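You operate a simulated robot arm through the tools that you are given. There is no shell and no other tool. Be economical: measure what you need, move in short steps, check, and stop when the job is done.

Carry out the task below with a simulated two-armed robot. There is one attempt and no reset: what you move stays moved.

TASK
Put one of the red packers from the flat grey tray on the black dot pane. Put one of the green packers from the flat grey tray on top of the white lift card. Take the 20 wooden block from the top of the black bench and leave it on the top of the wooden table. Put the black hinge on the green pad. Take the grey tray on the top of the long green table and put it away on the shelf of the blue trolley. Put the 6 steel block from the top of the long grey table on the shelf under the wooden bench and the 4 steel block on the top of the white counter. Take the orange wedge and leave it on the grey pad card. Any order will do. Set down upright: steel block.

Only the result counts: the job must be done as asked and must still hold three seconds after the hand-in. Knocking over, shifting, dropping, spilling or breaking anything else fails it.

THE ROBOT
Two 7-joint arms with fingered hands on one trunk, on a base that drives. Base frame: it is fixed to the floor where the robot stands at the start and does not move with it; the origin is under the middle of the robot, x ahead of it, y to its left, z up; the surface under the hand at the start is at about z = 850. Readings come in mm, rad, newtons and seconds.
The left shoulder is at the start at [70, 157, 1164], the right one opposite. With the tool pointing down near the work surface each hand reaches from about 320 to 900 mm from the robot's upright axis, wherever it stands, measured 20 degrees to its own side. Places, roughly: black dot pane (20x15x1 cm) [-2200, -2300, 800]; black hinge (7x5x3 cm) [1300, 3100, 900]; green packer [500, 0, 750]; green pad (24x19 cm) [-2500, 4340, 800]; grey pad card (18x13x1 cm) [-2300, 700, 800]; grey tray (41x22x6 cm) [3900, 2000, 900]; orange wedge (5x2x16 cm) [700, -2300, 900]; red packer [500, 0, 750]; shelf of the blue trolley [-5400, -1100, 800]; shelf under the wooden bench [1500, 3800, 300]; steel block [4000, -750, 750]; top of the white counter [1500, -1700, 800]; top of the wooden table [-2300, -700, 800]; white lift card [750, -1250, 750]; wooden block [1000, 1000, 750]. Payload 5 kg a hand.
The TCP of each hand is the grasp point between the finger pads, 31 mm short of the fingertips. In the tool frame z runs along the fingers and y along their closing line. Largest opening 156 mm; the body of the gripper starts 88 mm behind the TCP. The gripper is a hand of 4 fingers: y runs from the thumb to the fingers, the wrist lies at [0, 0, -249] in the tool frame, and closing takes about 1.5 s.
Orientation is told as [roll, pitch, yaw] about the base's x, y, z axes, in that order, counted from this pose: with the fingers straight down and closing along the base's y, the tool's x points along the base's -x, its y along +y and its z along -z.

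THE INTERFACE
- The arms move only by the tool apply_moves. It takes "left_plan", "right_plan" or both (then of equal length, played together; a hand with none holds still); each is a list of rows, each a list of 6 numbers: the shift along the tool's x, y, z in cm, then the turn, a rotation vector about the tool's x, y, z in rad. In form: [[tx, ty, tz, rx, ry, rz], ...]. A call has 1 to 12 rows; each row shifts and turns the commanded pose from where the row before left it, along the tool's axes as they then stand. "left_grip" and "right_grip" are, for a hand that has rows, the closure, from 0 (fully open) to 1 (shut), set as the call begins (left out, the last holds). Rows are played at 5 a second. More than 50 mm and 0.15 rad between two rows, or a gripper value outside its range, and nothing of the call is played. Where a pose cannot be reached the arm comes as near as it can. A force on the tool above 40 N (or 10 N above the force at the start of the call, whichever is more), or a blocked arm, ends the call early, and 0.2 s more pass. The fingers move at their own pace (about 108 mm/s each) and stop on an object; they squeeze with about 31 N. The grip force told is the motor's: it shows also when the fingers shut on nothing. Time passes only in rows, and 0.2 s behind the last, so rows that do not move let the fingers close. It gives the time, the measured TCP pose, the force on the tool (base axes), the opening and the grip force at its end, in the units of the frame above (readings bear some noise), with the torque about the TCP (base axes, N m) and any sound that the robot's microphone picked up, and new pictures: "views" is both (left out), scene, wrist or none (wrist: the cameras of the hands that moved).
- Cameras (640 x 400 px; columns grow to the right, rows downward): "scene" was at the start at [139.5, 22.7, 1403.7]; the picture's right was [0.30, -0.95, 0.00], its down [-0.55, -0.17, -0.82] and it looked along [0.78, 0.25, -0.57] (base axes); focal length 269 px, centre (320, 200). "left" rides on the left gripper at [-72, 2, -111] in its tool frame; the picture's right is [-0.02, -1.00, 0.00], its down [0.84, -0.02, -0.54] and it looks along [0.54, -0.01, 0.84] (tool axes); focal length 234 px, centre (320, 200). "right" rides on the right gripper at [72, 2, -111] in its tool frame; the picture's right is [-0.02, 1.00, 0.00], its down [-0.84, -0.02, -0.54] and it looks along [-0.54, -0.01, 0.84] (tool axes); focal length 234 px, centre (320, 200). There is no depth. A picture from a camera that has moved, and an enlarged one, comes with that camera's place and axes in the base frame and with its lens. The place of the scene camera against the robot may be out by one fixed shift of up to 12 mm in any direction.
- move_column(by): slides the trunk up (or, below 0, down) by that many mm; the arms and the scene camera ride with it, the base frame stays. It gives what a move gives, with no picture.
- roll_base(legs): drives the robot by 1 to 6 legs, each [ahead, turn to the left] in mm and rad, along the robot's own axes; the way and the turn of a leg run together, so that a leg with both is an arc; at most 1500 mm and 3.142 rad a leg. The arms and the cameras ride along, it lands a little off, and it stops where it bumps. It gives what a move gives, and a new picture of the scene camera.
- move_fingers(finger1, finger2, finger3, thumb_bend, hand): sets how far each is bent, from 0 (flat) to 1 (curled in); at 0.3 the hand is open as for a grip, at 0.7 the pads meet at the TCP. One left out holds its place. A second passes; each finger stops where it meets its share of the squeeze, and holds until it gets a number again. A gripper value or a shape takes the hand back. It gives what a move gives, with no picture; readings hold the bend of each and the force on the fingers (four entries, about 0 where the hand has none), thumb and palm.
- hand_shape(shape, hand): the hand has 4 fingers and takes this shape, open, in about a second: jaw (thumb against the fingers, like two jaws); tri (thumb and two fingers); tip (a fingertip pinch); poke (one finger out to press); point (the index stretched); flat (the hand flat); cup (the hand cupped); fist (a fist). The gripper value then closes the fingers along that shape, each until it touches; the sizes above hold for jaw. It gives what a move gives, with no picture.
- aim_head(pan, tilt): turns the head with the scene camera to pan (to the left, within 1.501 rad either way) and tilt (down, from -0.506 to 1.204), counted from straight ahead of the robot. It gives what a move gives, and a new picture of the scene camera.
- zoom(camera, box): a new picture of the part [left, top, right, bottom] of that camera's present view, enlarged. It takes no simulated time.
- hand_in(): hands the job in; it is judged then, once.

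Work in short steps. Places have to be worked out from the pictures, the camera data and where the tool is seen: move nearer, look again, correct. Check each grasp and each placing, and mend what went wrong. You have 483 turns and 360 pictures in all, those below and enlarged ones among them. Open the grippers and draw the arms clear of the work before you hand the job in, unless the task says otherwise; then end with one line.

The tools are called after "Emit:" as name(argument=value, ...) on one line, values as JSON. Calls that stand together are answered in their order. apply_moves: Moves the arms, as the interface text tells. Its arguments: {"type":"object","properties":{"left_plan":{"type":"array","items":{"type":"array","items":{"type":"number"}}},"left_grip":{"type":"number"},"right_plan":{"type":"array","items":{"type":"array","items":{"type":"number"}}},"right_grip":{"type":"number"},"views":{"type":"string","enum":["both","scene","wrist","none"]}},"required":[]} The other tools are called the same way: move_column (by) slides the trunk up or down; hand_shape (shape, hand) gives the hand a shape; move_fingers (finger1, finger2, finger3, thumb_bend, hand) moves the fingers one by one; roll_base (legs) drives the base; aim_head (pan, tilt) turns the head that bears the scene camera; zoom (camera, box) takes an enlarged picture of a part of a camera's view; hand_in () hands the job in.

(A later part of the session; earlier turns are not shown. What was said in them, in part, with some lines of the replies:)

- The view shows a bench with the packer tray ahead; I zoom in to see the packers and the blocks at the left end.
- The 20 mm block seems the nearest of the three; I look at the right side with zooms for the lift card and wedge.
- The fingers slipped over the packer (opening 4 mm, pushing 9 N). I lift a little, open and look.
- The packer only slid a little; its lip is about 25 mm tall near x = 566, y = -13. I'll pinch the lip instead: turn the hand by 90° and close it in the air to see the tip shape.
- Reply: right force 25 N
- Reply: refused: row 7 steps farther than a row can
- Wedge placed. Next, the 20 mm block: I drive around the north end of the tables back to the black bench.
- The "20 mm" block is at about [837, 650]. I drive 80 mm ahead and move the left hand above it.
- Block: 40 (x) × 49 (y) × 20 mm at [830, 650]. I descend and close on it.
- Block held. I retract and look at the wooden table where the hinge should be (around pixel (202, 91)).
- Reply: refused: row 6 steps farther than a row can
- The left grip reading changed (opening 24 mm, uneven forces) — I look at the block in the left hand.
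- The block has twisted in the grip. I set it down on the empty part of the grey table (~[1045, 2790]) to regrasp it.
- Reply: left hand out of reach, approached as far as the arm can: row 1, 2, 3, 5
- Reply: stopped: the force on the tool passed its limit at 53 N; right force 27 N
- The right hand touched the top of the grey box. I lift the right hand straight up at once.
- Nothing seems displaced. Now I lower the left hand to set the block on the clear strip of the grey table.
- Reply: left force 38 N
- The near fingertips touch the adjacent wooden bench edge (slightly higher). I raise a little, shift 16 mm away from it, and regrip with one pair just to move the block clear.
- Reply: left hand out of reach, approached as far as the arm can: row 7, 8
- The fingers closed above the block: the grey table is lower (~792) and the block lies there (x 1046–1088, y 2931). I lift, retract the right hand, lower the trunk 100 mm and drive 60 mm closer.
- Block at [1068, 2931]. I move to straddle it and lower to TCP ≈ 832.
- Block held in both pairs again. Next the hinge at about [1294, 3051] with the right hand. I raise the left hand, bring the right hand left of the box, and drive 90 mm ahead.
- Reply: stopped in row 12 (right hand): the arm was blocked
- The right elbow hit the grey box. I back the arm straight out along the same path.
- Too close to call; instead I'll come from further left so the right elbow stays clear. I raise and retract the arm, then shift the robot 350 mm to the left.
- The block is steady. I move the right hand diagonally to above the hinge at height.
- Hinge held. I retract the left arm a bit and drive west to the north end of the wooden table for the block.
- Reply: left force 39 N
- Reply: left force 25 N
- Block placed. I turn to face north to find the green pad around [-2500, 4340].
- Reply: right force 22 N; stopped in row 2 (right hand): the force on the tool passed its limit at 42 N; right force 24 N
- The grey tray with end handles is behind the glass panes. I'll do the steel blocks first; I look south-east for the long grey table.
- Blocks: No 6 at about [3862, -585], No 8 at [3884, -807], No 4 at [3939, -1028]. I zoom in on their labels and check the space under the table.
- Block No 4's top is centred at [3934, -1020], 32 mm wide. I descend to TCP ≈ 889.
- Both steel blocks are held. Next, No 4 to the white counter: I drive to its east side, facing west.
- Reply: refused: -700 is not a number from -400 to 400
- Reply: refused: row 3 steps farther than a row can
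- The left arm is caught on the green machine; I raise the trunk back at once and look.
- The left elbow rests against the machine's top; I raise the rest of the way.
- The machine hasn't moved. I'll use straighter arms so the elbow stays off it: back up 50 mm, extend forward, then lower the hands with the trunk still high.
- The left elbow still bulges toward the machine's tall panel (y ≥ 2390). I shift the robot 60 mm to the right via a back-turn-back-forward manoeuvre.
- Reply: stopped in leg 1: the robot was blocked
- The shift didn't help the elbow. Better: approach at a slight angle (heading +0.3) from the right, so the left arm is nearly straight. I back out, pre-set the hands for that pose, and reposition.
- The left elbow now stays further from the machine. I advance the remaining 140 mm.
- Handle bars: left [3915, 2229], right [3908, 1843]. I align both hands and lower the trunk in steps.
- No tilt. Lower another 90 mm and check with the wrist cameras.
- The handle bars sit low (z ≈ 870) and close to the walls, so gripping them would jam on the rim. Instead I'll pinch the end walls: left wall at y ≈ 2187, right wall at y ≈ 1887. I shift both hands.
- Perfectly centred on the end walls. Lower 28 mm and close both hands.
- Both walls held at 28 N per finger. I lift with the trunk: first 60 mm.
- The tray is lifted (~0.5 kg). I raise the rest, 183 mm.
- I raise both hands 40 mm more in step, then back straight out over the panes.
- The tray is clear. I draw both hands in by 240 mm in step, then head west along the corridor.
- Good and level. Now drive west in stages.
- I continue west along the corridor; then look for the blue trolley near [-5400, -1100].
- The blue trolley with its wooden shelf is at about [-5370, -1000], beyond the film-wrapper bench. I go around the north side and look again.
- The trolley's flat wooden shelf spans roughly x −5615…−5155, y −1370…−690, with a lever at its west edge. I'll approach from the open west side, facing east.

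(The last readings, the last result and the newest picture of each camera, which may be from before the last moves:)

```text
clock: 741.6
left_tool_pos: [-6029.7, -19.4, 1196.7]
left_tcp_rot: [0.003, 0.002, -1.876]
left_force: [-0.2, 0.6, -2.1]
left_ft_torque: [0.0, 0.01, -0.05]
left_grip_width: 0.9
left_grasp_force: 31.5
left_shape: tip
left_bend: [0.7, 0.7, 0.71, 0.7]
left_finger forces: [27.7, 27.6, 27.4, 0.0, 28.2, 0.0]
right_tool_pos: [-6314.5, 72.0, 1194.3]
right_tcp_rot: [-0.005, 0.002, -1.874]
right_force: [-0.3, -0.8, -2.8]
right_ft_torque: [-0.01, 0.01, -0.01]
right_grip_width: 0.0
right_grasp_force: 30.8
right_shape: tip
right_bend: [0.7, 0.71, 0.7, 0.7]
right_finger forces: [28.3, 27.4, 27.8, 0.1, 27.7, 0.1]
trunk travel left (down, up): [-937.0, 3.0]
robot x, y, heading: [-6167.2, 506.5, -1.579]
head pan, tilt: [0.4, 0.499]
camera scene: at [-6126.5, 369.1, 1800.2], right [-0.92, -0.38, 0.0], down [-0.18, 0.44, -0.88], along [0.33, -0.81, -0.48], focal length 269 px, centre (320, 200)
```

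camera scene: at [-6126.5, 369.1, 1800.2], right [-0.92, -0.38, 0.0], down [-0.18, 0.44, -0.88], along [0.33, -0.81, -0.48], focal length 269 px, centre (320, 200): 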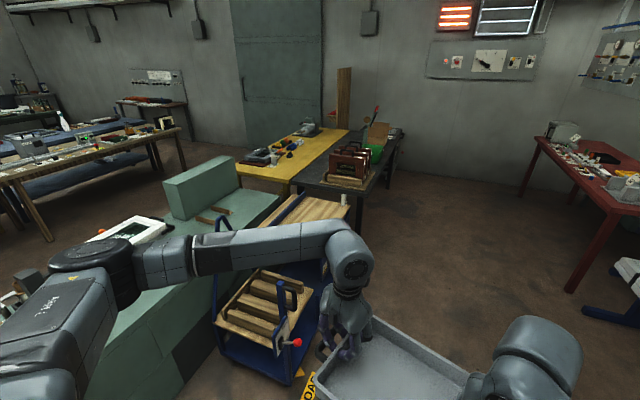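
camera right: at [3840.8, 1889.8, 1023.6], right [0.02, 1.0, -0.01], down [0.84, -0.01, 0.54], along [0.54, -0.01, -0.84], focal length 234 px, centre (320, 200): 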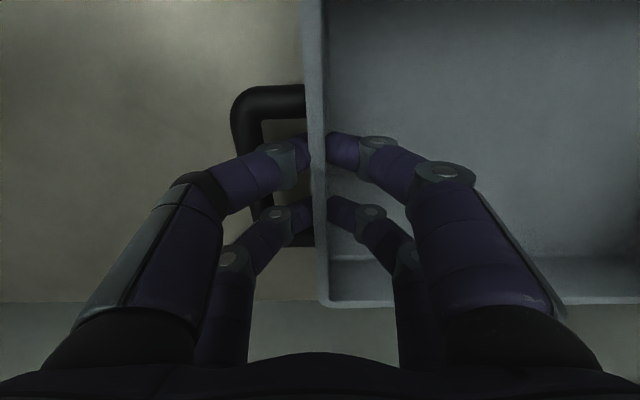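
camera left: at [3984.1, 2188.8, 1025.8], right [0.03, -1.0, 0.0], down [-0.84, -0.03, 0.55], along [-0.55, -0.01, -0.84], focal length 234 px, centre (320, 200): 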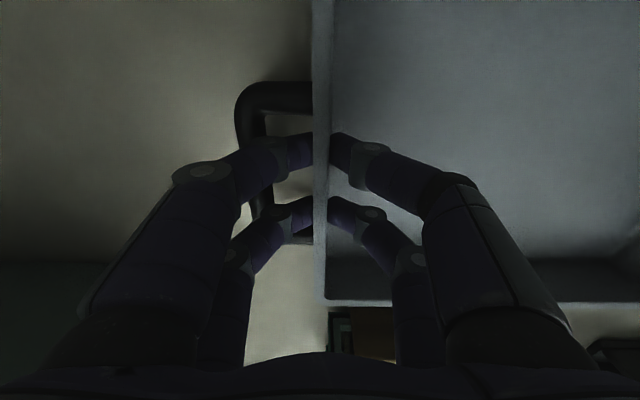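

I need a better view of the shelf before committing. I drive to about [-6600, -900] and face it from the west at a distance.

Emit:
roll_base(legs=[[0, -0.3], [740, 0], [740, 0], [0, 2.17]])

Emit:
aim_head(pan=-0.35, tilt=0.5)

```text
clock: 755.4
left_tool_pos: [-6160.9, -597.8, 1197.6]
left_tcp_rot: [0.004, 0.001, 0.009]
left_force: [-0.5, -0.3, -2.8]
left_ft_torque: [-0.01, 0.02, 0.0]
left_grip_width: 1.1
left_grasp_force: 31.5
left_shape: tip
left_bend: [0.7, 0.7, 0.71, 0.7]
left_finger forces: [27.6, 27.3, 27.2, 0.0, 27.9, 0.0]
right_tool_pos: [-6161.2, -896.4, 1195.0]
right_tcp_rot: [-0.006, 0.002, 0.013]
right_force: [-0.4, 0.6, -2.4]
right_ft_torque: [-0.01, 0.02, -0.02]
right_grip_width: 0.0
right_grasp_force: 31.4
right_shape: tip
right_bend: [0.7, 0.71, 0.7, 0.7]
right_finger forces: [27.7, 27.2, 27.2, 0.0, 27.4, 0.0]
trunk travel left (down, up): [-937.0, 3.0]
robot x, y, heading: [-6623.1, -890.0, 0.308]
head pan, tilt: [0.4, 0.499]
camera scene: at [-6498.1, -820.6, 1800.2], right [0.65, -0.76, 0.0], down [-0.36, -0.31, -0.88], along [0.67, 0.57, -0.48], focal length 269 px, centre (320, 200)
```

scene: 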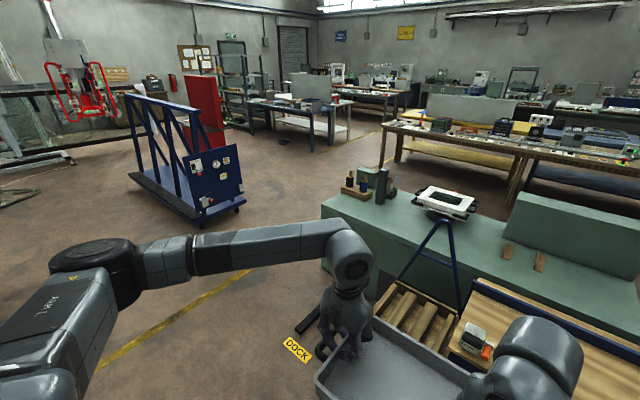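

```text
clock: 756.5
left_tool_pos: [-6161.6, -598.5, 1196.7]
left_tcp_rot: [0.004, 0.001, 0.01]
left_force: [0.1, -0.5, -2.7]
left_ft_torque: [0.01, 0.02, -0.02]
left_grip_width: 0.8
left_grasp_force: 31.2
left_shape: tip
left_bend: [0.7, 0.7, 0.71, 0.7]
left_finger forces: [27.5, 27.4, 27.2, 0.0, 27.9, 0.0]
right_tool_pos: [-6161.8, -896.3, 1195.1]
right_tcp_rot: [-0.003, 0.001, 0.013]
right_force: [0.3, 0.6, -2.6]
right_ft_torque: [-0.01, 0.06, 0.01]
right_grip_width: 0.1
right_grasp_force: 31.3
right_shape: tip
right_bend: [0.7, 0.71, 0.7, 0.7]
right_finger forces: [27.7, 27.2, 27.4, 0.1, 27.3, 0.1]
trunk travel left (down, up): [-937.0, 3.0]
robot x, y, heading: [-6620.5, -891.6, 0.304]
head pan, tilt: [-0.351, 0.499]
camera scene: at [-6476.5, -883.3, 1800.2], right [-0.04, -1.0, 0.0], down [-0.48, 0.02, -0.88], along [0.88, -0.04, -0.48], focal length 269 px, centre (320, 200)
```

scene: 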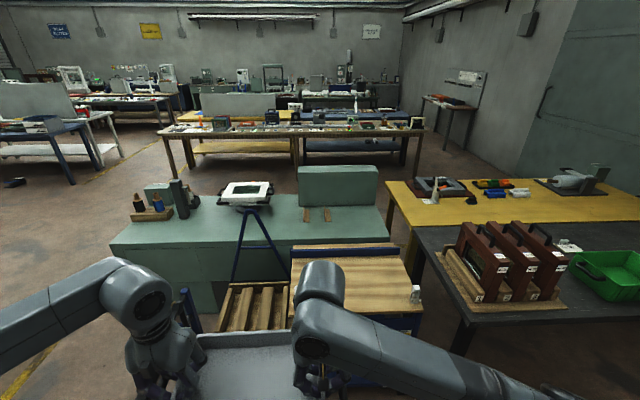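

Emit:
zoom(camera="scene", box=[200, 220, 440, 370])

```text
2.67 times, centred on (320, 295) of scene
camera zoom: at [-6476.5, -883.3, 1800.2], right [-0.04, -1.0, 0.0], down [-0.48, 0.02, -0.88], along [0.88, -0.04, -0.48], focal length 718 px, centre (320, -53)
```

zoom: 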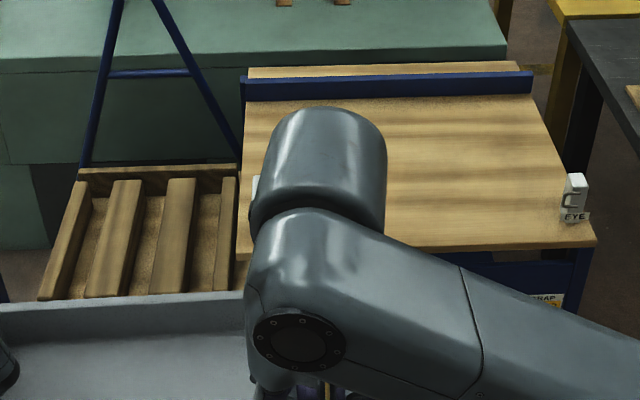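

I back up a little, then approach the shelf heading due east to stand at about [-6155, -1100].

Emit:
roll_base(legs=[[-330, 0], [0, -0.434], [400, 0], [385, 0], [0, 0.13]])

Emit:
aim_head(pan=0.0, tilt=0.8)

```text
clock: 764.7
left_tool_pos: [-5633.1, -948.4, 1198.0]
left_tcp_rot: [0.006, 0.0, -0.292]
left_force: [-0.1, -0.5, -3.7]
left_ft_torque: [0.05, 0.0, -0.01]
left_grip_width: 0.7
left_grasp_force: 31.3
left_shape: tip
left_bend: [0.7, 0.7, 0.71, 0.7]
left_finger forces: [27.6, 27.4, 27.3, 0.1, 27.8, 0.0]
right_tool_pos: [-5720.0, -1233.6, 1196.0]
right_tcp_rot: [-0.004, -0.001, -0.288]
right_force: [0.5, 0.0, -2.2]
right_ft_torque: [0.03, 0.0, 0.0]
right_grip_width: 0.0
right_grasp_force: 30.9
right_shape: tip
right_bend: [0.7, 0.71, 0.7, 0.7]
right_finger forces: [27.7, 27.5, 27.7, 0.0, 27.5, 0.0]
trunk travel left (down, up): [-937.0, 3.0]
robot x, y, heading: [-6156.9, -1085.0, 0.006]
head pan, tilt: [-0.351, 0.499]
camera scene: at [-6016.4, -1127.8, 1800.3], right [-0.34, -0.94, 0.0], down [-0.45, 0.16, -0.88], along [0.83, -0.3, -0.48], focal length 269 px, centre (320, 200)
```

scene: 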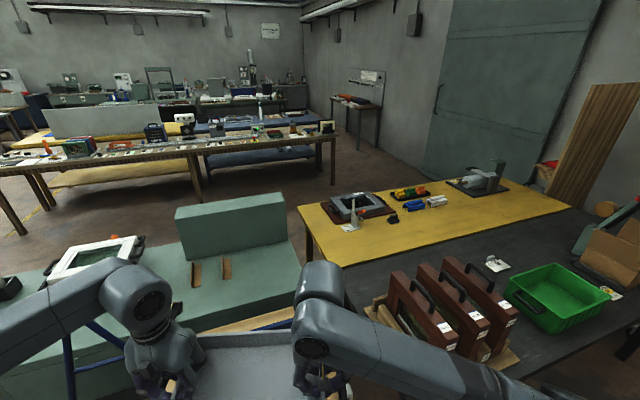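

```text
clock: 765.5
left_tool_pos: [-5630.1, -943.6, 1196.7]
left_tcp_rot: [0.003, 0.001, -0.291]
left_force: [0.5, 0.4, -2.9]
left_ft_torque: [0.0, 0.0, 0.03]
left_grip_width: 1.0
left_grasp_force: 30.5
left_shape: tip
left_bend: [0.7, 0.7, 0.71, 0.7]
left_finger forces: [27.6, 27.5, 27.2, 0.0, 27.9, 0.0]
right_tool_pos: [-5719.4, -1230.1, 1195.8]
right_tcp_rot: [-0.006, 0.001, -0.289]
right_force: [-0.5, -1.3, -1.2]
right_ft_torque: [0.0, 0.02, 0.01]
right_grip_width: 0.0
right_grasp_force: 31.3
right_shape: tip
right_bend: [0.7, 0.71, 0.7, 0.7]
right_finger forces: [27.8, 27.5, 27.7, 0.0, 27.6, 0.0]
trunk travel left (down, up): [-937.0, 3.0]
robot x, y, heading: [-6158.7, -1088.2, 0.003]
head pan, tilt: [0.0, 0.799]
camera scene: at [-6019.1, -1090.1, 1774.3], right [0.01, -1.0, 0.0], down [-0.72, 0.0, -0.7], along [0.7, 0.0, -0.72], focal length 269 px, centre (320, 200)
```

scene: 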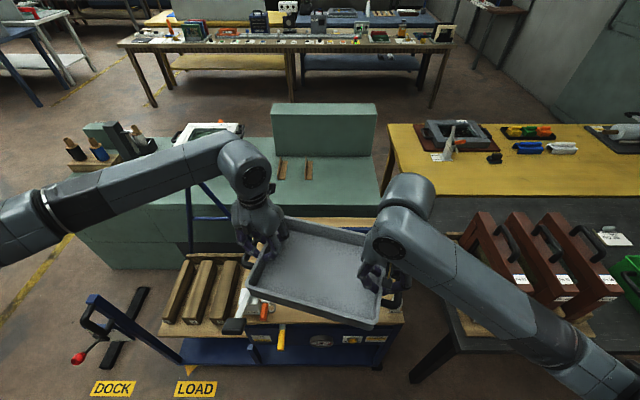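

The tray is over the shelf's front. I extend both hands 168 mm forward in step.

Emit:
apply_moves(left_plan=[[-3.22, 0.96, 0, 0, 0, 0], [-3.22, 0.96, 0, 0, 0, 0], [-3.22, 0.96, 0, 0, 0, 0], [-3.22, 0.96, 0, 0, 0, 0], [-3.22, 0.96, 0, 0, 0, 0], [0, 0, 0, 0, 0, 0]], right_plan=[[-3.22, 0.96, 0, 0, 0, 0], [-3.22, 0.96, 0, 0, 0, 0], [-3.22, 0.96, 0, 0, 0, 0], [-3.22, 0.96, 0, 0, 0, 0], [-3.22, 0.96, 0, 0, 0, 0], [0, 0, 0, 0, 0, 0]], views="both")

```text
clock: 766.9
left_tool_pos: [-5464.5, -944.6, 1196.9]
left_tcp_rot: [0.005, 0.001, -0.29]
left_force: [-3.1, -8.8, -2.5]
left_ft_torque: [-0.19, 0.04, -0.02]
left_grip_width: 0.8
left_grasp_force: 31.1
left_shape: tip
left_bend: [0.7, 0.7, 0.71, 0.7]
left_finger forces: [26.6, 26.7, 30.3, 0.0, 32.0, 0.1]
right_tool_pos: [-5553.2, -1230.7, 1194.9]
right_tcp_rot: [-0.005, 0.0, -0.286]
right_force: [3.0, 8.3, -2.4]
right_ft_torque: [0.22, -0.06, -0.03]
right_grip_width: 0.0
right_grasp_force: 30.6
right_shape: tip
right_bend: [0.7, 0.71, 0.7, 0.7]
right_finger forces: [32.0, 30.0, 26.7, 0.0, 26.3, 0.0]
trunk travel left (down, up): [-937.0, 3.0]
robot x, y, heading: [-6157.1, -1091.7, 0.004]
head pan, tilt: [0.0, 0.799]
camera scene: at [-6020.9, -1091.3, 1774.4], right [0.01, -1.0, 0.0], down [-0.72, 0.0, -0.7], along [0.7, 0.0, -0.72], focal length 269 px, centre (320, 200)
camera right: at [-5621.1, -1207.7, 1304.2], right [0.31, 0.95, 0.0], down [0.8, -0.25, 0.54], along [0.52, -0.17, -0.84], focal length 234 px, centre (320, 200)
camera left: at [-5395.9, -963.0, 1308.0], right [-0.26, -0.96, 0.0], down [-0.81, 0.22, 0.55], along [-0.52, 0.15, -0.84], focal length 234 px, centre (320, 200)
```

scene: 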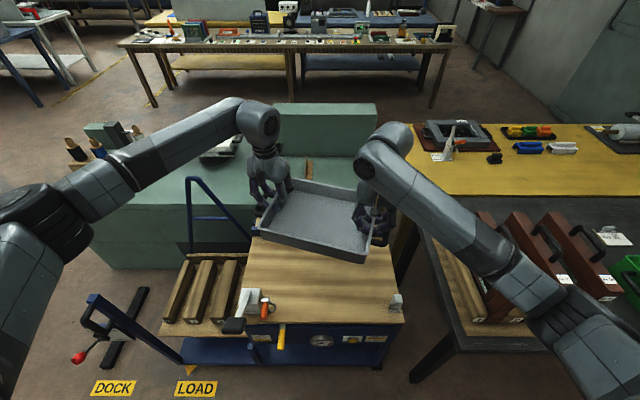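
right: 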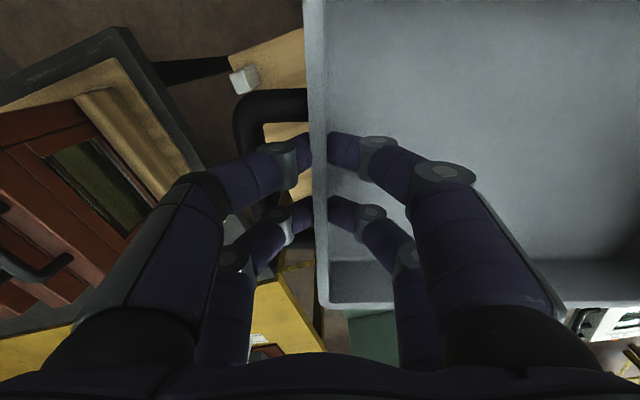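
left: 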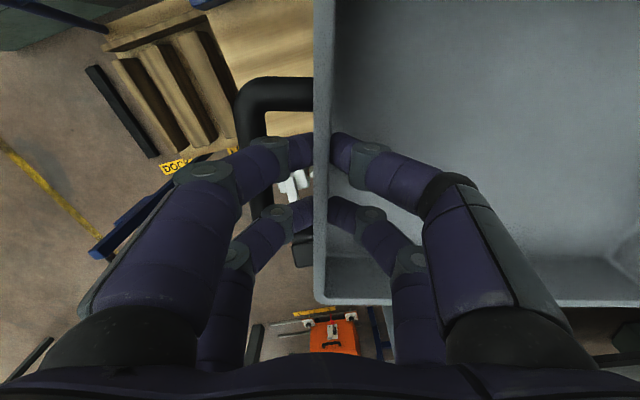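

The blue trolley's shelf is clearly beneath. I nudge slightly away from the knobs (relieving the side load), then lower the tray in step.

Emit:
apply_moves(left_plan=[[-1.72, -0.66, 0, 0, 0, 0], [0, 0, 3, 0, 0, 0], [0, 0, 3.5, 0, 0, 0], [0, 0, 3.5, 0, 0, 0], [0, 0, 3.5, 0, 0, 0], [0, 0, 3.5, 0, 0, 0], [0, 0, 0, 0, 0, 0]], right_plan=[[-1.72, -0.4, 0, 0, 0, 0], [0, 0, 3, 0, 0, 0], [0, 0, 3.5, 0, 0, 0], [0, 0, 3.5, 0, 0, 0], [0, 0, 3.5, 0, 0, 0], [0, 0, 3.5, 0, 0, 0], [0, 0, 0, 0, 0, 0]], views="both")

```text
clock: 768.5
left_tool_pos: [-5447.0, -954.8, 1025.4]
left_tcp_rot: [0.007, 0.002, -0.292]
left_force: [0.5, 1.9, -1.3]
left_ft_torque: [0.0, 0.0, 0.0]
left_grip_width: 0.9
left_grasp_force: 30.9
left_shape: tip
left_bend: [0.7, 0.7, 0.71, 0.7]
left_finger forces: [29.6, 29.4, 27.8, 0.0, 29.0, 0.0]
right_tool_pos: [-5534.3, -1241.5, 1025.2]
right_tcp_rot: [-0.007, 0.001, -0.287]
right_force: [-0.8, -2.3, -2.9]
right_ft_torque: [-0.05, 0.05, 0.01]
right_grip_width: 0.1
right_grasp_force: 30.9
right_shape: tip
right_bend: [0.7, 0.71, 0.7, 0.7]
right_finger forces: [28.8, 27.6, 28.9, 0.1, 29.8, 0.0]
trunk travel left (down, up): [-937.0, 3.0]
robot x, y, heading: [-6159.0, -1091.3, 0.007]
head pan, tilt: [0.0, 0.799]
camera scene: at [-6019.3, -1091.8, 1774.3], right [0.01, -1.0, 0.0], down [-0.72, 0.0, -0.7], along [0.7, 0.0, -0.72], focal length 269 px, centre (320, 200)
camera right: at [-5604.0, -1218.7, 1134.4], right [0.31, 0.95, -0.01], down [0.8, -0.25, 0.54], along [0.52, -0.17, -0.84], focal length 234 px, centre (320, 200)
camera left: at [-5379.7, -974.9, 1137.1], right [-0.26, -0.96, 0.0], down [-0.81, 0.22, 0.55], along [-0.53, 0.15, -0.84], focal length 234 px, centre (320, 200)
```

scene: 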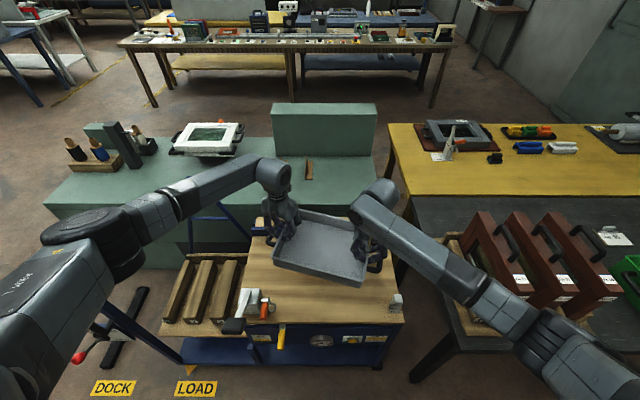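
right: 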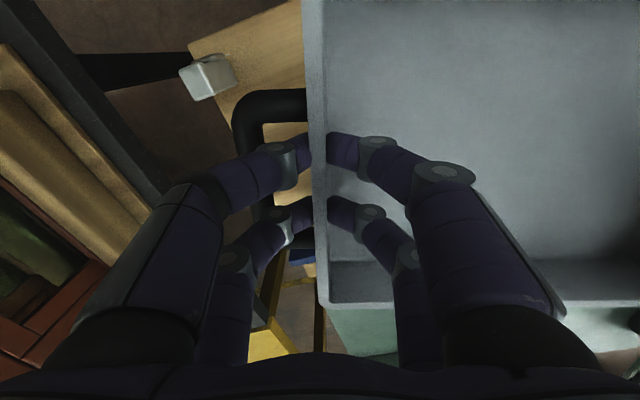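
left: 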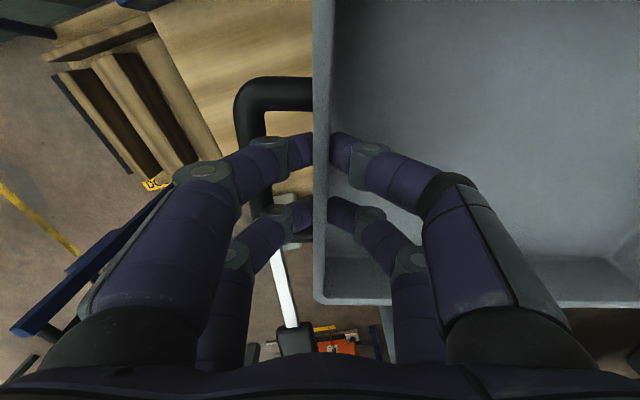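

Emit:
apply_moves(left_plan=[[0.6, -0.2, 3.5, 0, 0, 0], [0, 0, 3.5, 0, 0, 0], [0, 0, 3.5, 0, 0, 0], [0, 0, 2.5, 0, 0, 0], [0, 0, 0, 0, 0, 0]], right_plan=[[0.6, -0.2, 3.5, 0, 0, 0], [0, 0, 3.5, 0, 0, 0], [0, 0, 3.5, 0, 0, 0], [0, 0, 2.5, 0, 0, 0], [0, 0, 0, 0, 0, 0]], views="both")

```text
clock: 769.7
left_tool_pos: [-5456.6, -955.5, 894.8]
left_tcp_rot: [0.005, 0.002, -0.292]
left_force: [1.7, 5.8, -1.4]
left_ft_torque: [0.06, -0.02, 0.05]
left_grip_width: 0.6
left_grasp_force: 31.6
left_shape: tip
left_bend: [0.7, 0.7, 0.71, 0.7]
left_finger forces: [31.4, 29.4, 27.7, 0.0, 27.5, 0.1]
right_tool_pos: [-5542.3, -1241.1, 894.0]
right_tcp_rot: [-0.009, 0.002, -0.287]
right_force: [-2.3, -5.6, -2.0]
right_ft_torque: [-0.12, 0.04, 0.04]
right_grip_width: 0.2
right_grasp_force: 31.5
right_shape: tip
right_bend: [0.7, 0.71, 0.7, 0.7]
right_finger forces: [27.5, 27.5, 29.0, 0.0, 31.5, 0.0]
trunk travel left (down, up): [-937.0, 3.0]
robot x, y, heading: [-6157.7, -1085.9, 0.006]
head pan, tilt: [0.0, 0.799]
camera scene: at [-6019.4, -1091.7, 1774.3], right [0.01, -1.0, 0.0], down [-0.72, 0.0, -0.7], along [0.7, 0.0, -0.72], focal length 269 px, centre (320, 200)
camera right: at [-5610.7, -1218.8, 1004.8], right [0.31, 0.95, -0.01], down [0.8, -0.25, 0.54], along [0.52, -0.17, -0.84], focal length 234 px, centre (320, 200)
camera left: at [-5387.8, -974.8, 1006.2], right [-0.26, -0.96, 0.0], down [-0.81, 0.22, 0.55], along [-0.53, 0.15, -0.84], focal length 234 px, centre (320, 200)
```

scene: 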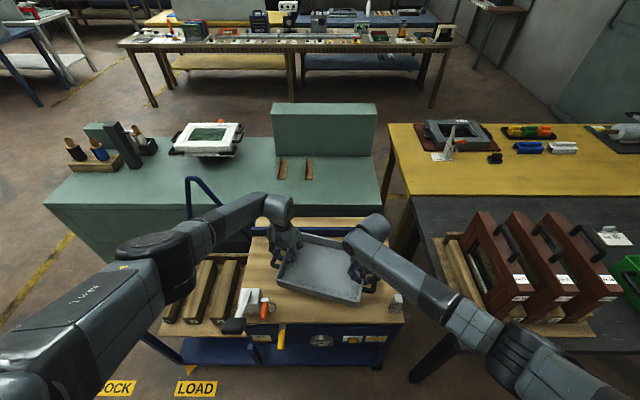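
right: 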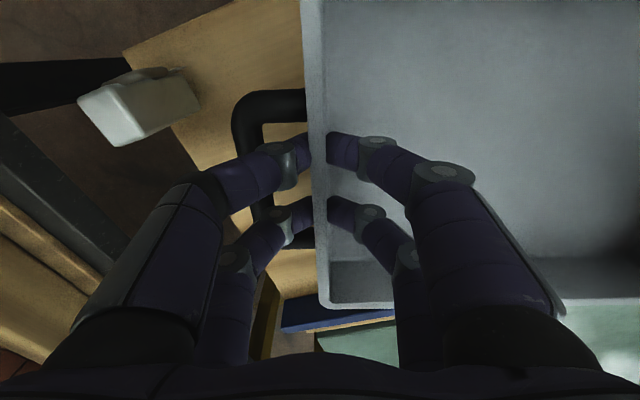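
left: 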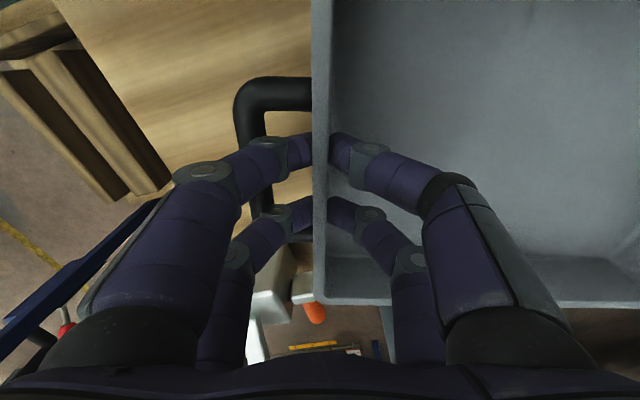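

Still clear of knobs and the blue fence; I shift 12 mm back from the fence and lower further in small steps.

Emit:
apply_moves(left_plan=[[1.15, -0.26, 0.8, 0, 0, 0], [0, 0, 0.8, 0, 0, 0], [0, 0, 0.6, 0, 0, 0], [0, 0, 0, 0, 0, 0]], right_plan=[[1.15, -0.42, 0.8, 0, 0, 0], [0, 0, 0.8, 0, 0, 0], [0, 0, 0.6, 0, 0, 0], [0, 0, 0, 0, 0, 0]], views="none")

Emit:
apply_moves(left_plan=[[0, 0, 0.4, 0, 0, 0], [0, 0, 0.3, 0, 0, 0], [0, 0, 0, 0, 0, 0]], right_plan=[[0, 0, 0.4, 0, 0, 0], [0, 0, 0.3, 0, 0, 0], [0, 0, 0, 0, 0, 0]], views="none")

```text
clock: 770.7
left_tool_pos: [-5466.7, -954.8, 874.6]
left_tcp_rot: [0.004, 0.002, -0.292]
left_force: [-0.4, -0.4, -2.4]
left_ft_torque: [-0.03, -0.01, 0.03]
left_grip_width: 0.8
left_grasp_force: 30.8
left_shape: tip
left_bend: [0.7, 0.7, 0.71, 0.7]
left_finger forces: [29.3, 28.3, 28.8, 0.0, 29.8, 0.0]
right_tool_pos: [-5554.2, -1240.8, 873.7]
right_tcp_rot: [-0.006, 0.0, -0.287]
right_force: [-0.3, 1.4, -1.9]
right_ft_torque: [0.01, 0.03, 0.0]
right_grip_width: 0.0
right_grasp_force: 31.2
right_shape: tip
right_bend: [0.7, 0.71, 0.7, 0.7]
right_finger forces: [29.6, 28.3, 28.0, 0.0, 29.2, 0.0]
trunk travel left (down, up): [-937.0, 3.0]
robot x, y, heading: [-6153.9, -1090.5, 0.005]
head pan, tilt: [0.0, 0.799]
```

```text
clock: 771.5
left_tool_pos: [-5465.1, -954.1, 867.4]
left_tcp_rot: [0.005, 0.002, -0.291]
left_force: [-0.8, -2.7, -1.7]
left_ft_torque: [-0.08, 0.01, -0.01]
left_grip_width: 0.9
left_grasp_force: 30.8
left_shape: tip
left_bend: [0.7, 0.7, 0.71, 0.7]
left_finger forces: [28.6, 28.1, 29.2, 0.0, 30.5, 0.0]
right_tool_pos: [-5554.2, -1241.9, 865.6]
right_tcp_rot: [-0.005, 0.001, -0.287]
right_force: [0.6, 3.0, -2.7]
right_ft_torque: [0.07, 0.01, -0.02]
right_grip_width: 0.0
right_grasp_force: 30.9
right_shape: tip
right_bend: [0.7, 0.71, 0.7, 0.7]
right_finger forces: [30.5, 28.8, 27.7, 0.0, 28.4, 0.1]
trunk travel left (down, up): [-937.0, 3.0]
robot x, y, heading: [-6158.8, -1088.1, 0.006]
head pan, tilt: [0.0, 0.799]
```

Emit:
apply_moves(left_plan=[[0, 0, 0.3, 0, 0, 0], [0, 0, 0.3, 0, 0, 0], [0, 0, 0, 0, 0, 0]], right_plan=[[0, 0, 0.3, 0, 0, 0], [0, 0, 0.3, 0, 0, 0], [0, 0, 0, 0, 0, 0]], views="none")

Emit:
apply_moves(left_plan=[[0, 0, 0.3, 0, 0, 0], [0, 0, 0.3, 0, 0, 0], [0, 0, 0, 0, 0, 0]], right_plan=[[0, 0, 0.3, 0, 0, 0], [0, 0, 0.3, 0, 0, 0], [0, 0, 0, 0, 0, 0]], views="scene")

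```text
clock: 772.3
left_tool_pos: [-5466.3, -955.9, 861.4]
left_tcp_rot: [0.004, 0.002, -0.292]
left_force: [-1.8, -6.5, -1.5]
left_ft_torque: [-0.11, 0.04, -0.01]
left_grip_width: 0.8
left_grasp_force: 30.7
left_shape: tip
left_bend: [0.7, 0.7, 0.71, 0.7]
left_finger forces: [27.7, 27.1, 29.8, 0.1, 31.4, 0.0]
right_tool_pos: [-5554.7, -1241.2, 859.9]
right_tcp_rot: [-0.004, 0.001, -0.288]
right_force: [2.2, 6.3, -2.2]
right_ft_torque: [0.17, -0.01, -0.04]
right_grip_width: 0.0
right_grasp_force: 30.8
right_shape: tip
right_bend: [0.7, 0.71, 0.7, 0.7]
right_finger forces: [31.1, 29.6, 26.8, 0.0, 27.6, 0.0]
trunk travel left (down, up): [-937.0, 3.0]
robot x, y, heading: [-6158.9, -1088.7, 0.004]
head pan, tilt: [0.0, 0.799]
```

```text
clock: 773.1
left_tool_pos: [-5466.6, -955.0, 855.4]
left_tcp_rot: [0.004, 0.001, -0.291]
left_force: [-3.1, -9.1, -2.7]
left_ft_torque: [-0.2, 0.02, 0.0]
left_grip_width: 0.8
left_grasp_force: 31.0
left_shape: tip
left_bend: [0.7, 0.7, 0.71, 0.7]
left_finger forces: [26.9, 26.7, 30.7, 0.0, 32.3, 0.0]
right_tool_pos: [-5553.9, -1241.8, 853.8]
right_tcp_rot: [-0.007, 0.002, -0.286]
right_force: [3.4, 9.2, -1.7]
right_ft_torque: [0.25, -0.04, 0.0]
right_grip_width: 0.0
right_grasp_force: 30.7
right_shape: tip
right_bend: [0.7, 0.71, 0.7, 0.7]
right_finger forces: [32.1, 30.4, 26.7, 0.0, 26.5, 0.0]
trunk travel left (down, up): [-937.0, 3.0]
robot x, y, heading: [-6158.5, -1089.8, 0.006]
head pan, tilt: [0.0, 0.799]
camera scene: at [-6019.4, -1091.6, 1774.3], right [0.01, -1.0, 0.0], down [-0.72, 0.0, -0.7], along [0.7, 0.0, -0.72], focal length 269 px, centre (320, 200)
```

scene: 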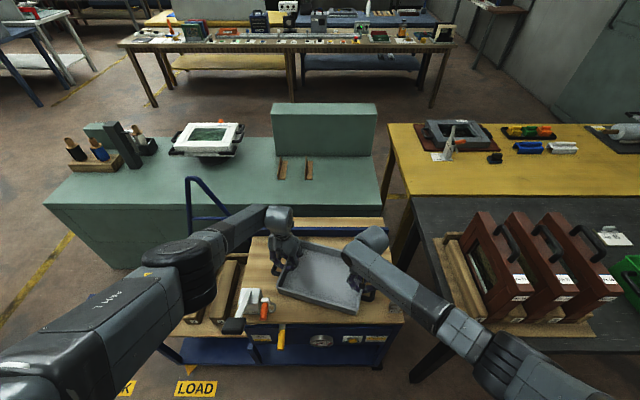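

Emit:
apply_moves(left_plan=[[0, -0.13, 0.3, 0, 0, 0], [0, 0, 0.4, 0, 0, 0], [0, 0, 0, 0, 0, 0]], right_plan=[[0, 0.13, 0.3, 0, 0, 0], [0, 0, 0.4, 0, 0, 0], [0, 0, 0, 0, 0, 0]], views="none")

Emit:
zoom(camera="scene", box=[220, 200, 420, 350])

```text
clock: 773.9
left_tool_pos: [-5467.6, -956.3, 848.8]
left_tcp_rot: [0.005, 0.003, -0.292]
left_force: [-1.2, -3.0, -3.1]
left_ft_torque: [-0.03, 0.01, -0.01]
left_grip_width: 0.9
left_grasp_force: 31.2
left_shape: tip
left_bend: [0.7, 0.7, 0.71, 0.7]
left_finger forces: [28.5, 27.6, 29.7, 0.1, 30.5, 0.0]
right_tool_pos: [-5554.3, -1241.9, 845.4]
right_tcp_rot: [-0.007, 0.002, -0.288]
right_force: [1.5, 3.9, -2.3]
right_ft_torque: [0.13, -0.01, 0.0]
right_grip_width: 0.0
right_grasp_force: 30.9
right_shape: tip
right_bend: [0.7, 0.71, 0.7, 0.7]
right_finger forces: [30.3, 29.6, 27.4, 0.1, 28.5, 0.0]
trunk travel left (down, up): [-937.0, 3.0]
robot x, y, heading: [-6154.4, -1088.2, 0.01]
head pan, tilt: [0.0, 0.799]
```

```text
2.67 times, centred on (320, 275) of scene
camera zoom: at [-6019.4, -1091.7, 1774.3], right [0.01, -1.0, 0.0], down [-0.72, 0.0, -0.7], along [0.7, 0.0, -0.72], focal length 718 px, centre (320, 0)
```

zoom: 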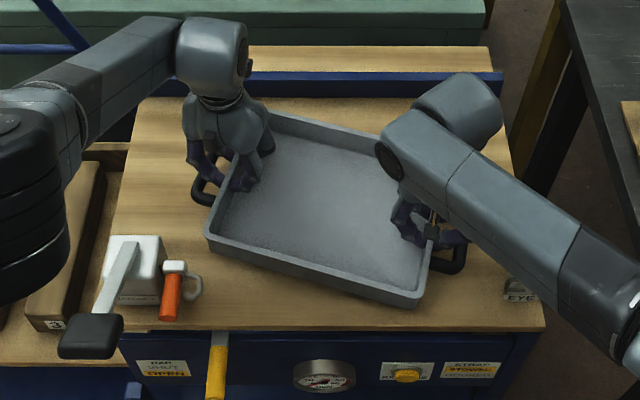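

Emit:
apply_moves(left_plan=[[0, -0.06, 0.3, 0, 0, 0], [0, 0, 0.3, 0, 0, 0], [0, 0, 0, 0, 0, 0]], right_plan=[[0, 0.06, 0.3, 0, 0, 0], [0, 0, 0.3, 0, 0, 0], [0, 0, 0, 0, 0, 0]], views="none")

Emit:
apply_moves(left_plan=[[0, -0.06, 0.3, 0, 0, 0], [0, 0, 0.3, 0, 0, 0], [0, 0, 0, 0, 0, 0]], right_plan=[[0, 0.06, 0.3, 0, 0, 0], [0, 0, 0.3, 0, 0, 0], [0, 0, 0, 0, 0, 0]], views="none")

```text
clock: 774.7
left_tool_pos: [-5468.8, -956.0, 842.8]
left_tcp_rot: [0.005, 0.0, -0.29]
left_force: [0.7, 2.4, -2.9]
left_ft_torque: [0.02, -0.02, 0.03]
left_grip_width: 0.8
left_grasp_force: 31.1
left_shape: tip
left_bend: [0.7, 0.7, 0.71, 0.7]
left_finger forces: [29.9, 29.2, 28.1, 0.1, 28.8, 0.0]
right_tool_pos: [-5554.8, -1240.1, 840.0]
right_tcp_rot: [-0.008, 0.002, -0.287]
right_force: [-1.4, -1.5, -1.0]
right_ft_torque: [0.0, -0.02, 0.03]
right_grip_width: 0.0
right_grasp_force: 30.5
right_shape: tip
right_bend: [0.7, 0.71, 0.7, 0.7]
right_finger forces: [28.7, 28.3, 28.9, 0.0, 30.2, 0.1]
trunk travel left (down, up): [-937.0, 3.0]
robot x, y, heading: [-6155.0, -1087.0, 0.009]
head pan, tilt: [0.0, 0.799]
```

```text
clock: 775.5
left_tool_pos: [-5469.0, -955.5, 841.9]
left_tcp_rot: [0.005, -0.003, -0.289]
left_force: [2.6, 7.8, -2.2]
left_ft_torque: [0.26, -0.06, 0.08]
left_grip_width: 0.7
left_grasp_force: 31.4
left_shape: tip
left_bend: [0.7, 0.7, 0.71, 0.7]
left_finger forces: [32.1, 30.4, 27.2, 0.0, 26.8, 0.0]
left hand out of reach, approached as far as the arm can: row 2
right_tool_pos: [-5554.5, -1240.8, 834.1]
right_tcp_rot: [-0.01, 0.0, -0.29]
right_force: [-2.8, -8.3, -2.3]
right_ft_torque: [-0.12, 0.02, 0.09]
right_grip_width: 0.0
right_grasp_force: 31.0
right_shape: tip
right_bend: [0.7, 0.71, 0.7, 0.7]
right_finger forces: [27.2, 27.5, 30.3, 0.1, 32.5, 0.0]
trunk travel left (down, up): [-937.0, 3.0]
robot x, y, heading: [-6155.1, -1086.4, 0.005]
head pan, tilt: [0.0, 0.799]
```

The left arm is at its reach limit, so I lower the rest with the trunk in small steps.

Emit:
move_column(by=-10)

Emit:
apply_moves(left_plan=[[0, 0.1, 0.3, 0, 0, 0], [0, 0, 0.3, 0, 0, 0], [0, 0, 0, 0, 0, 0]], right_plan=[[0, -0.1, 0, 0, 0, 0], [0, 0, 0, 0, 0, 0], [0, 0, 0, 0, 0, 0]], views="none")

```text
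clock: 776.1
left_tool_pos: [-5469.3, -955.3, 830.5]
left_tcp_rot: [0.006, -0.002, -0.29]
left_force: [4.2, 11.6, -1.7]
left_ft_torque: [0.28, -0.07, 0.06]
left_grip_width: 0.4
left_grasp_force: 31.0
left_shape: tip
left_bend: [0.7, 0.7, 0.71, 0.7]
left_finger forces: [33.1, 31.8, 26.9, 0.0, 26.5, 0.1]
right_tool_pos: [-5554.2, -1241.0, 823.5]
right_tcp_rot: [-0.009, 0.002, -0.288]
right_force: [-3.1, -10.8, -2.3]
right_ft_torque: [-0.15, 0.07, 0.06]
right_grip_width: 0.0
right_grasp_force: 31.1
right_shape: tip
right_bend: [0.7, 0.71, 0.7, 0.7]
right_finger forces: [26.9, 27.0, 32.2, 0.1, 32.9, 0.1]
trunk travel left (down, up): [-927.0, 13.0]
robot x, y, heading: [-6154.1, -1087.8, 0.011]
head pan, tilt: [0.0, 0.799]
```

```text
clock: 776.9
left_tool_pos: [-5469.4, -956.5, 828.7]
left_tcp_rot: [0.004, -0.004, -0.292]
left_force: [3.4, 10.9, -2.0]
left_ft_torque: [0.31, -0.06, 0.06]
left_grip_width: 0.7
left_grasp_force: 31.1
left_shape: tip
left_bend: [0.7, 0.7, 0.71, 0.7]
left_finger forces: [32.9, 32.0, 27.1, 0.0, 26.5, 0.0]
left hand out of reach, approached as far as the arm can: row 2
right_tool_pos: [-5554.9, -1241.3, 823.5]
right_tcp_rot: [-0.007, 0.002, -0.288]
right_force: [-3.3, -10.9, -1.9]
right_ft_torque: [-0.21, 0.05, 0.05]
right_grip_width: 0.1
right_grasp_force: 31.2
right_shape: tip
right_bend: [0.7, 0.71, 0.7, 0.7]
right_finger forces: [26.8, 27.2, 32.4, 0.1, 32.9, 0.0]
trunk travel left (down, up): [-927.0, 13.0]
robot x, y, heading: [-6157.6, -1085.5, 0.006]
head pan, tilt: [0.0, 0.799]
```

Emit:
move_column(by=-10)

Emit:
move_column(by=-8)

Emit:
zoom(camera="scene", box=[240, 220, 400, 330])

```text
clock: 777.4
left_tool_pos: [-5471.0, -953.2, 823.8]
left_tcp_rot: [0.009, -0.007, -0.291]
left_force: [-1.2, 1.8, 1.8]
left_ft_torque: [0.06, 0.16, 0.14]
left_grip_width: 0.5
left_grasp_force: 30.8
left_shape: tip
left_bend: [0.7, 0.7, 0.71, 0.7]
left_finger forces: [30.9, 30.4, 30.4, 0.0, 28.7, 0.0]
right_tool_pos: [-5554.1, -1239.0, 822.8]
right_tcp_rot: [-0.005, -0.006, -0.285]
right_force: [-8.5, -1.3, 18.1]
right_ft_torque: [-0.05, 0.31, 0.14]
right_grip_width: 0.2
right_grasp_force: 30.9
right_shape: tip
right_bend: [0.71, 0.71, 0.7, 0.71]
right_finger forces: [31.1, 31.0, 31.9, 0.0, 33.8, 0.1]
trunk travel left (down, up): [-919.0, 21.0]
robot x, y, heading: [-6160.9, -1089.9, 0.008]
head pan, tilt: [0.0, 0.799]
stopped: the force on the tool passed its limit at 42 N (the readings are from after the stop); the commanded pose is now the measured one
```

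```text
clock: 777.8
left_tool_pos: [-5468.6, -954.0, 824.3]
left_tcp_rot: [0.008, -0.014, -0.288]
left_force: [-6.0, 4.0, 18.9]
left_ft_torque: [0.05, 0.36, 0.07]
left_grip_width: 0.8
left_grasp_force: 30.8
left_shape: tip
left_bend: [0.7, 0.7, 0.71, 0.7]
left_finger forces: [31.8, 33.1, 33.1, 0.0, 30.4, 0.0]
right_tool_pos: [-5550.3, -1241.1, 821.3]
right_tcp_rot: [-0.005, -0.012, -0.286]
right_force: [-11.5, -2.7, 26.7]
right_ft_torque: [-0.02, 0.5, 0.14]
right_grip_width: 0.1
right_grasp_force: 30.7
right_shape: tip
right_bend: [0.71, 0.71, 0.7, 0.71]
right_finger forces: [33.1, 31.8, 32.8, 0.1, 37.3, 0.0]
trunk travel left (down, up): [-913.0, 27.0]
robot x, y, heading: [-6155.6, -1087.9, 0.006]
head pan, tilt: [0.0, 0.799]
stopped: the force on the tool passed its limit at 42 N (the readings are from after the stop); the commanded pose is now the measured one
```

```text
3.64 times, centred on (320, 275) of scene
camera zoom: at [-6026.8, -1091.5, 1751.8], right [0.01, -1.0, 0.0], down [-0.71, 0.0, -0.7], along [0.7, 0.0, -0.71], focal length 979 px, centre (320, -73)
```

zoom: 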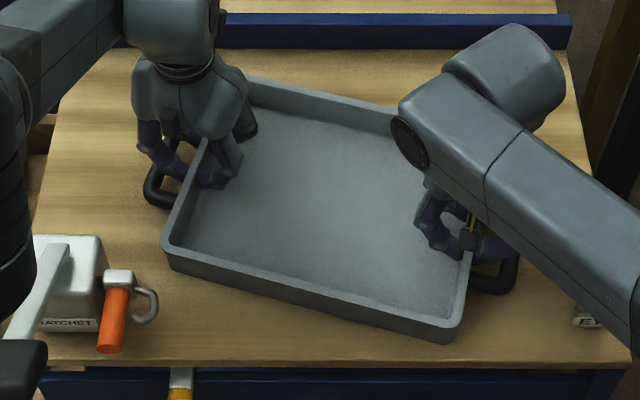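

The tray rests on the shelf. I ease up 5 mm and open both hands slightly.

Emit:
move_column(by=5)

Emit:
apply_moves(left_plan=[[0, 0, 0, 0, 0, 0], [0, 0, 0, 0, 0, 0], [0, 0, 0, 0, 0, 0]], right_plan=[[0, 0, 0, 0, 0, 0], [0, 0, 0, 0, 0, 0], [0, 0, 0, 0, 0, 0]], left_grip=0.8, right_grip=0.8, views="both")

```text
clock: 778.4
left_tool_pos: [-5466.5, -953.7, 824.9]
left_tcp_rot: [0.01, -0.012, -0.29]
left_force: [2.2, 0.0, -2.5]
left_ft_torque: [0.03, 0.14, 0.11]
left_grip_width: 0.2
left_grasp_force: 31.0
left_shape: tip
left_bend: [0.7, 0.7, 0.71, 0.7]
left_finger forces: [30.8, 31.2, 32.2, 0.0, 28.3, 0.0]
right_tool_pos: [-5549.5, -1239.7, 821.7]
right_tcp_rot: [-0.005, -0.009, -0.286]
right_force: [-2.5, -0.1, 4.9]
right_ft_torque: [0.04, 0.16, 0.11]
right_grip_width: 0.2
right_grasp_force: 30.8
right_shape: tip
right_bend: [0.71, 0.71, 0.7, 0.71]
right_finger forces: [31.7, 31.6, 30.6, 0.0, 33.5, 0.1]
trunk travel left (down, up): [-918.0, 22.0]
robot x, y, heading: [-6152.9, -1092.8, 0.007]
head pan, tilt: [0.0, 0.799]
```

```text
clock: 779.2
left_tool_pos: [-5464.9, -954.7, 825.3]
left_tcp_rot: [0.007, -0.008, -0.29]
left_force: [0.1, 0.3, 0.0]
left_ft_torque: [-0.02, 0.0, -0.03]
left_grip_width: 31.0
left_grasp_force: 0.1
left_shape: tip
left_bend: [0.73, 0.73, 0.73, 0.7]
left_finger forces: [0.1, 0.0, 0.1, 0.0, 0.0, 0.1]
right_tool_pos: [-5549.3, -1239.1, 822.2]
right_tcp_rot: [-0.003, -0.009, -0.289]
right_force: [-0.5, -0.3, -0.1]
right_ft_torque: [-0.01, 0.01, 0.01]
right_grip_width: 30.9
right_grasp_force: 0.1
right_shape: tip
right_bend: [0.73, 0.73, 0.73, 0.7]
right_finger forces: [0.0, 0.0, 0.0, 0.1, 0.0, 0.1]
trunk travel left (down, up): [-918.0, 22.0]
robot x, y, heading: [-6154.8, -1089.2, 0.007]
head pan, tilt: [0.0, 0.799]
camera scene: at [-6020.3, -1091.6, 1755.9], right [0.01, -1.0, 0.0], down [-0.72, 0.0, -0.7], along [0.7, 0.0, -0.72], focal length 269 px, centre (320, 200)
camera right: at [-5618.2, -1217.8, 931.9], right [0.31, 0.95, 0.0], down [0.79, -0.25, 0.55], along [0.52, -0.17, -0.83], focal length 234 px, centre (320, 200)
camera left: at [-5398.7, -973.4, 936.4], right [-0.26, -0.96, -0.01], down [-0.82, 0.22, 0.54], along [-0.51, 0.15, -0.84], focal length 234 px, centre (320, 200)
```

scene: 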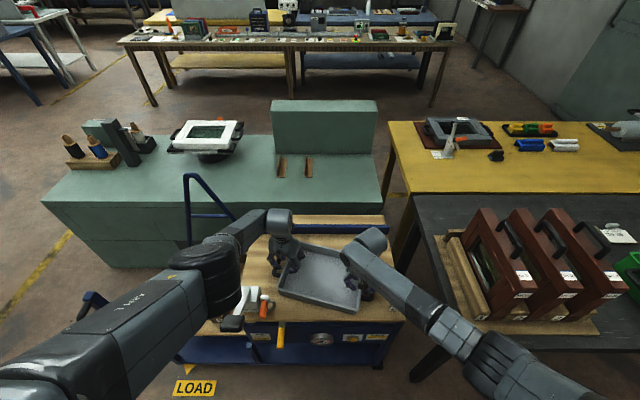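
right: 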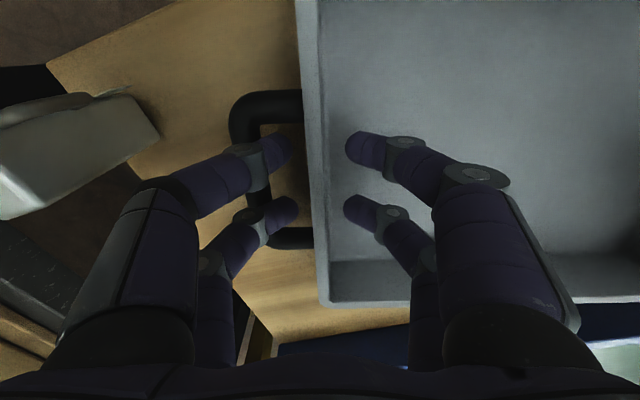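
left: 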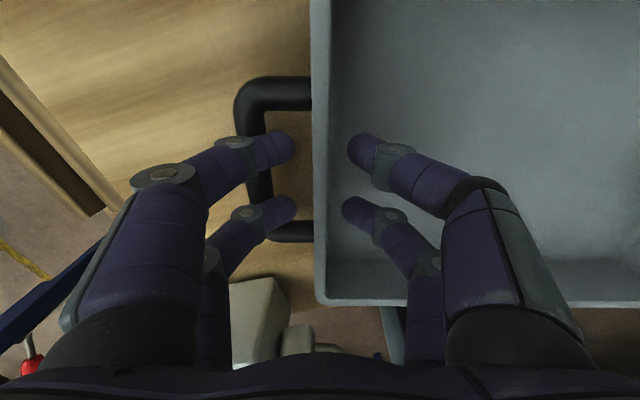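

Released. I raise both hands straight up, then retract.

Emit:
apply_moves(left_plan=[[0, 0, -1.5, 0, 0, 0], [0, 0, -3, 0, 0, 0], [0, 0, -4, 0, 0, 0], [0, 0, -4, 0, 0, 0], [0, 0, -4, 0, 0, 0], [0, 0, -4, 0, 0, 0], [0, 0, -4, 0, 0, 0], [0, 0, -4, 0, 0, 0], [0, 0, -4, 0, 0, 0], [0, 0, 0, 0, 0, 0]], right_plan=[[0, 0, -1.5, 0, 0, 0], [0, 0, -3, 0, 0, 0], [0, 0, -4, 0, 0, 0], [0, 0, -4, 0, 0, 0], [0, 0, -4, 0, 0, 0], [0, 0, -4, 0, 0, 0], [0, 0, -4, 0, 0, 0], [0, 0, -4, 0, 0, 0], [0, 0, -4, 0, 0, 0], [0, 0, 0, 0, 0, 0]], views="none")

Emit:
roll_base(legs=[[-450, 0]])

Emit:
zoom(camera="scene", box=[220, 120, 440, 270])

```text
clock: 781.4
left_tool_pos: [-5468.9, -955.6, 1150.9]
left_tcp_rot: [0.01, -0.011, -0.288]
left_force: [0.4, 0.0, -1.4]
left_ft_torque: [0.0, 0.03, -0.01]
left_grip_width: 31.2
left_grasp_force: 0.0
left_shape: tip
left_bend: [0.73, 0.73, 0.73, 0.7]
left_finger forces: [0.0, 0.0, 0.0, 0.0, 0.0, 0.0]
right_tool_pos: [-5552.7, -1238.8, 1146.9]
right_tcp_rot: [-0.004, -0.007, -0.288]
right_force: [0.3, 0.1, 0.3]
right_ft_torque: [0.0, 0.04, -0.02]
right_grip_width: 30.9
right_grasp_force: 0.0
right_shape: tip
right_bend: [0.73, 0.73, 0.73, 0.7]
right_finger forces: [0.0, 0.1, 0.1, 0.0, 0.1, 0.0]
trunk travel left (down, up): [-918.0, 22.0]
robot x, y, heading: [-6154.4, -1086.2, 0.007]
head pan, tilt: [0.0, 0.799]
```

```text
clock: 784.1
left_tool_pos: [-5918.0, -958.3, 1150.6]
left_tcp_rot: [0.008, -0.01, -0.289]
left_force: [-0.3, 0.4, 0.0]
left_ft_torque: [-0.03, 0.01, 0.0]
left_grip_width: 31.1
left_grasp_force: 0.1
left_shape: tip
left_bend: [0.73, 0.73, 0.73, 0.7]
left_finger forces: [0.0, 0.0, 0.0, 0.0, 0.0, 0.0]
right_tool_pos: [-6002.7, -1243.1, 1146.7]
right_tcp_rot: [-0.005, -0.008, -0.286]
right_force: [-0.8, 0.4, 0.4]
right_ft_torque: [0.02, 0.07, -0.01]
right_grip_width: 31.2
right_grasp_force: 0.1
right_shape: tip
right_bend: [0.73, 0.73, 0.73, 0.7]
right_finger forces: [0.0, 0.0, 0.0, 0.1, 0.0, 0.1]
trunk travel left (down, up): [-918.0, 22.0]
robot x, y, heading: [-6608.9, -1087.8, 0.005]
head pan, tilt: [0.0, 0.799]
camera scene: at [-6468.0, -1094.6, 1755.6], right [0.01, -1.0, 0.0], down [-0.72, -0.01, -0.7], along [0.7, 0.01, -0.72], focal length 269 px, centre (320, 200)
```

scene: 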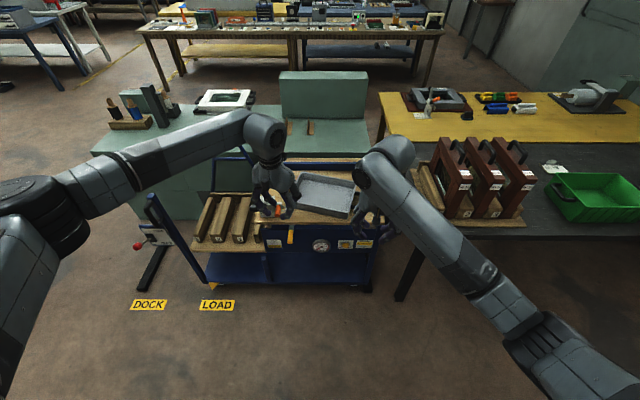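

```text
2.67 times, centred on (330, 195) of scene
camera zoom: at [-6468.0, -1094.6, 1755.6], right [0.01, -1.0, 0.0], down [-0.72, -0.01, -0.7], along [0.7, 0.01, -0.72], focal length 718 px, centre (293, 213)
```

zoom: 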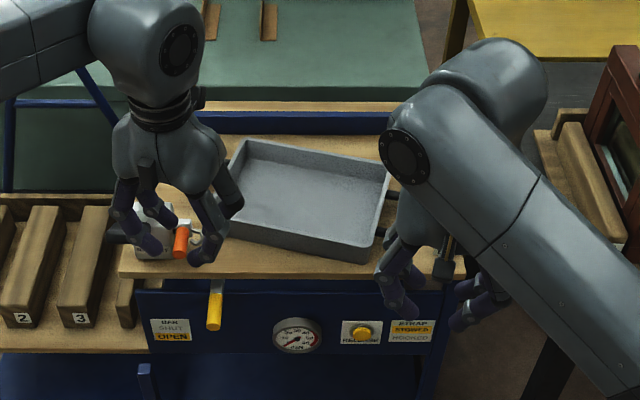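

All eight placements are done. I open both grippers fully, clear of the work, and hand in.

Emit:
apply_moves(left_plan=[[0, 0, -2, 0, 0, 0], [0, 0, 0, 0, 0, 0], [0, 0, 0, 0, 0, 0], [0, 0, 0, 0, 0, 0], [0, 0, 0, 0, 0, 0]], right_plan=[[0, 0, -2, 0, 0, 0], [0, 0, 0, 0, 0, 0], [0, 0, 0, 0, 0, 0], [0, 0, 0, 0, 0, 0], [0, 0, 0, 0, 0, 0]], left_grip=0, right_grip=0, views="scene")

Emit:
hand_in()

```text
clock: 785.3
left_tool_pos: [-5917.9, -958.0, 1170.5]
left_tcp_rot: [0.008, -0.013, -0.288]
left_force: [-1.6, 0.5, 0.1]
left_ft_torque: [0.02, -0.03, 0.04]
left_grip_width: 155.8
left_grasp_force: 0.0
left_shape: tip
left_bend: [0.3, 0.3, 0.3, 0.3]
left_finger forces: [0.1, 0.0, 0.0, 0.0, 0.0, 0.0]
right_tool_pos: [-6003.2, -1241.3, 1169.2]
right_tcp_rot: [-0.004, -0.01, -0.286]
right_force: [0.6, 1.1, -0.4]
right_ft_torque: [-0.01, 0.02, 0.0]
right_grip_width: 156.3
right_grasp_force: 0.0
right_shape: tip
right_bend: [0.3, 0.3, 0.3, 0.3]
right_finger forces: [0.1, 0.0, 0.0, 0.0, 0.0, 0.0]
trunk travel left (down, up): [-918.0, 22.0]
robot x, y, heading: [-6603.2, -1091.1, 0.002]
head pan, tilt: [0.0, 0.799]
camera scene: at [-6469.6, -1094.6, 1755.8], right [0.01, -1.0, 0.0], down [-0.72, -0.01, -0.7], along [0.7, 0.01, -0.72], focal length 269 px, centre (320, 200)
```

scene: 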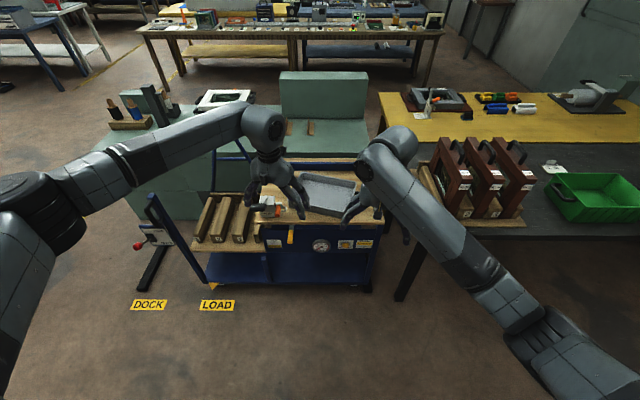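

```text
The job is handed in.
```

I placed all eight items as asked, with both steel blocks upright, and handed the job in; an arm or hand bumped the grey box on the wooden bench twice and the machine beside the tray once, but the pictures afterwards showed nothing moved.
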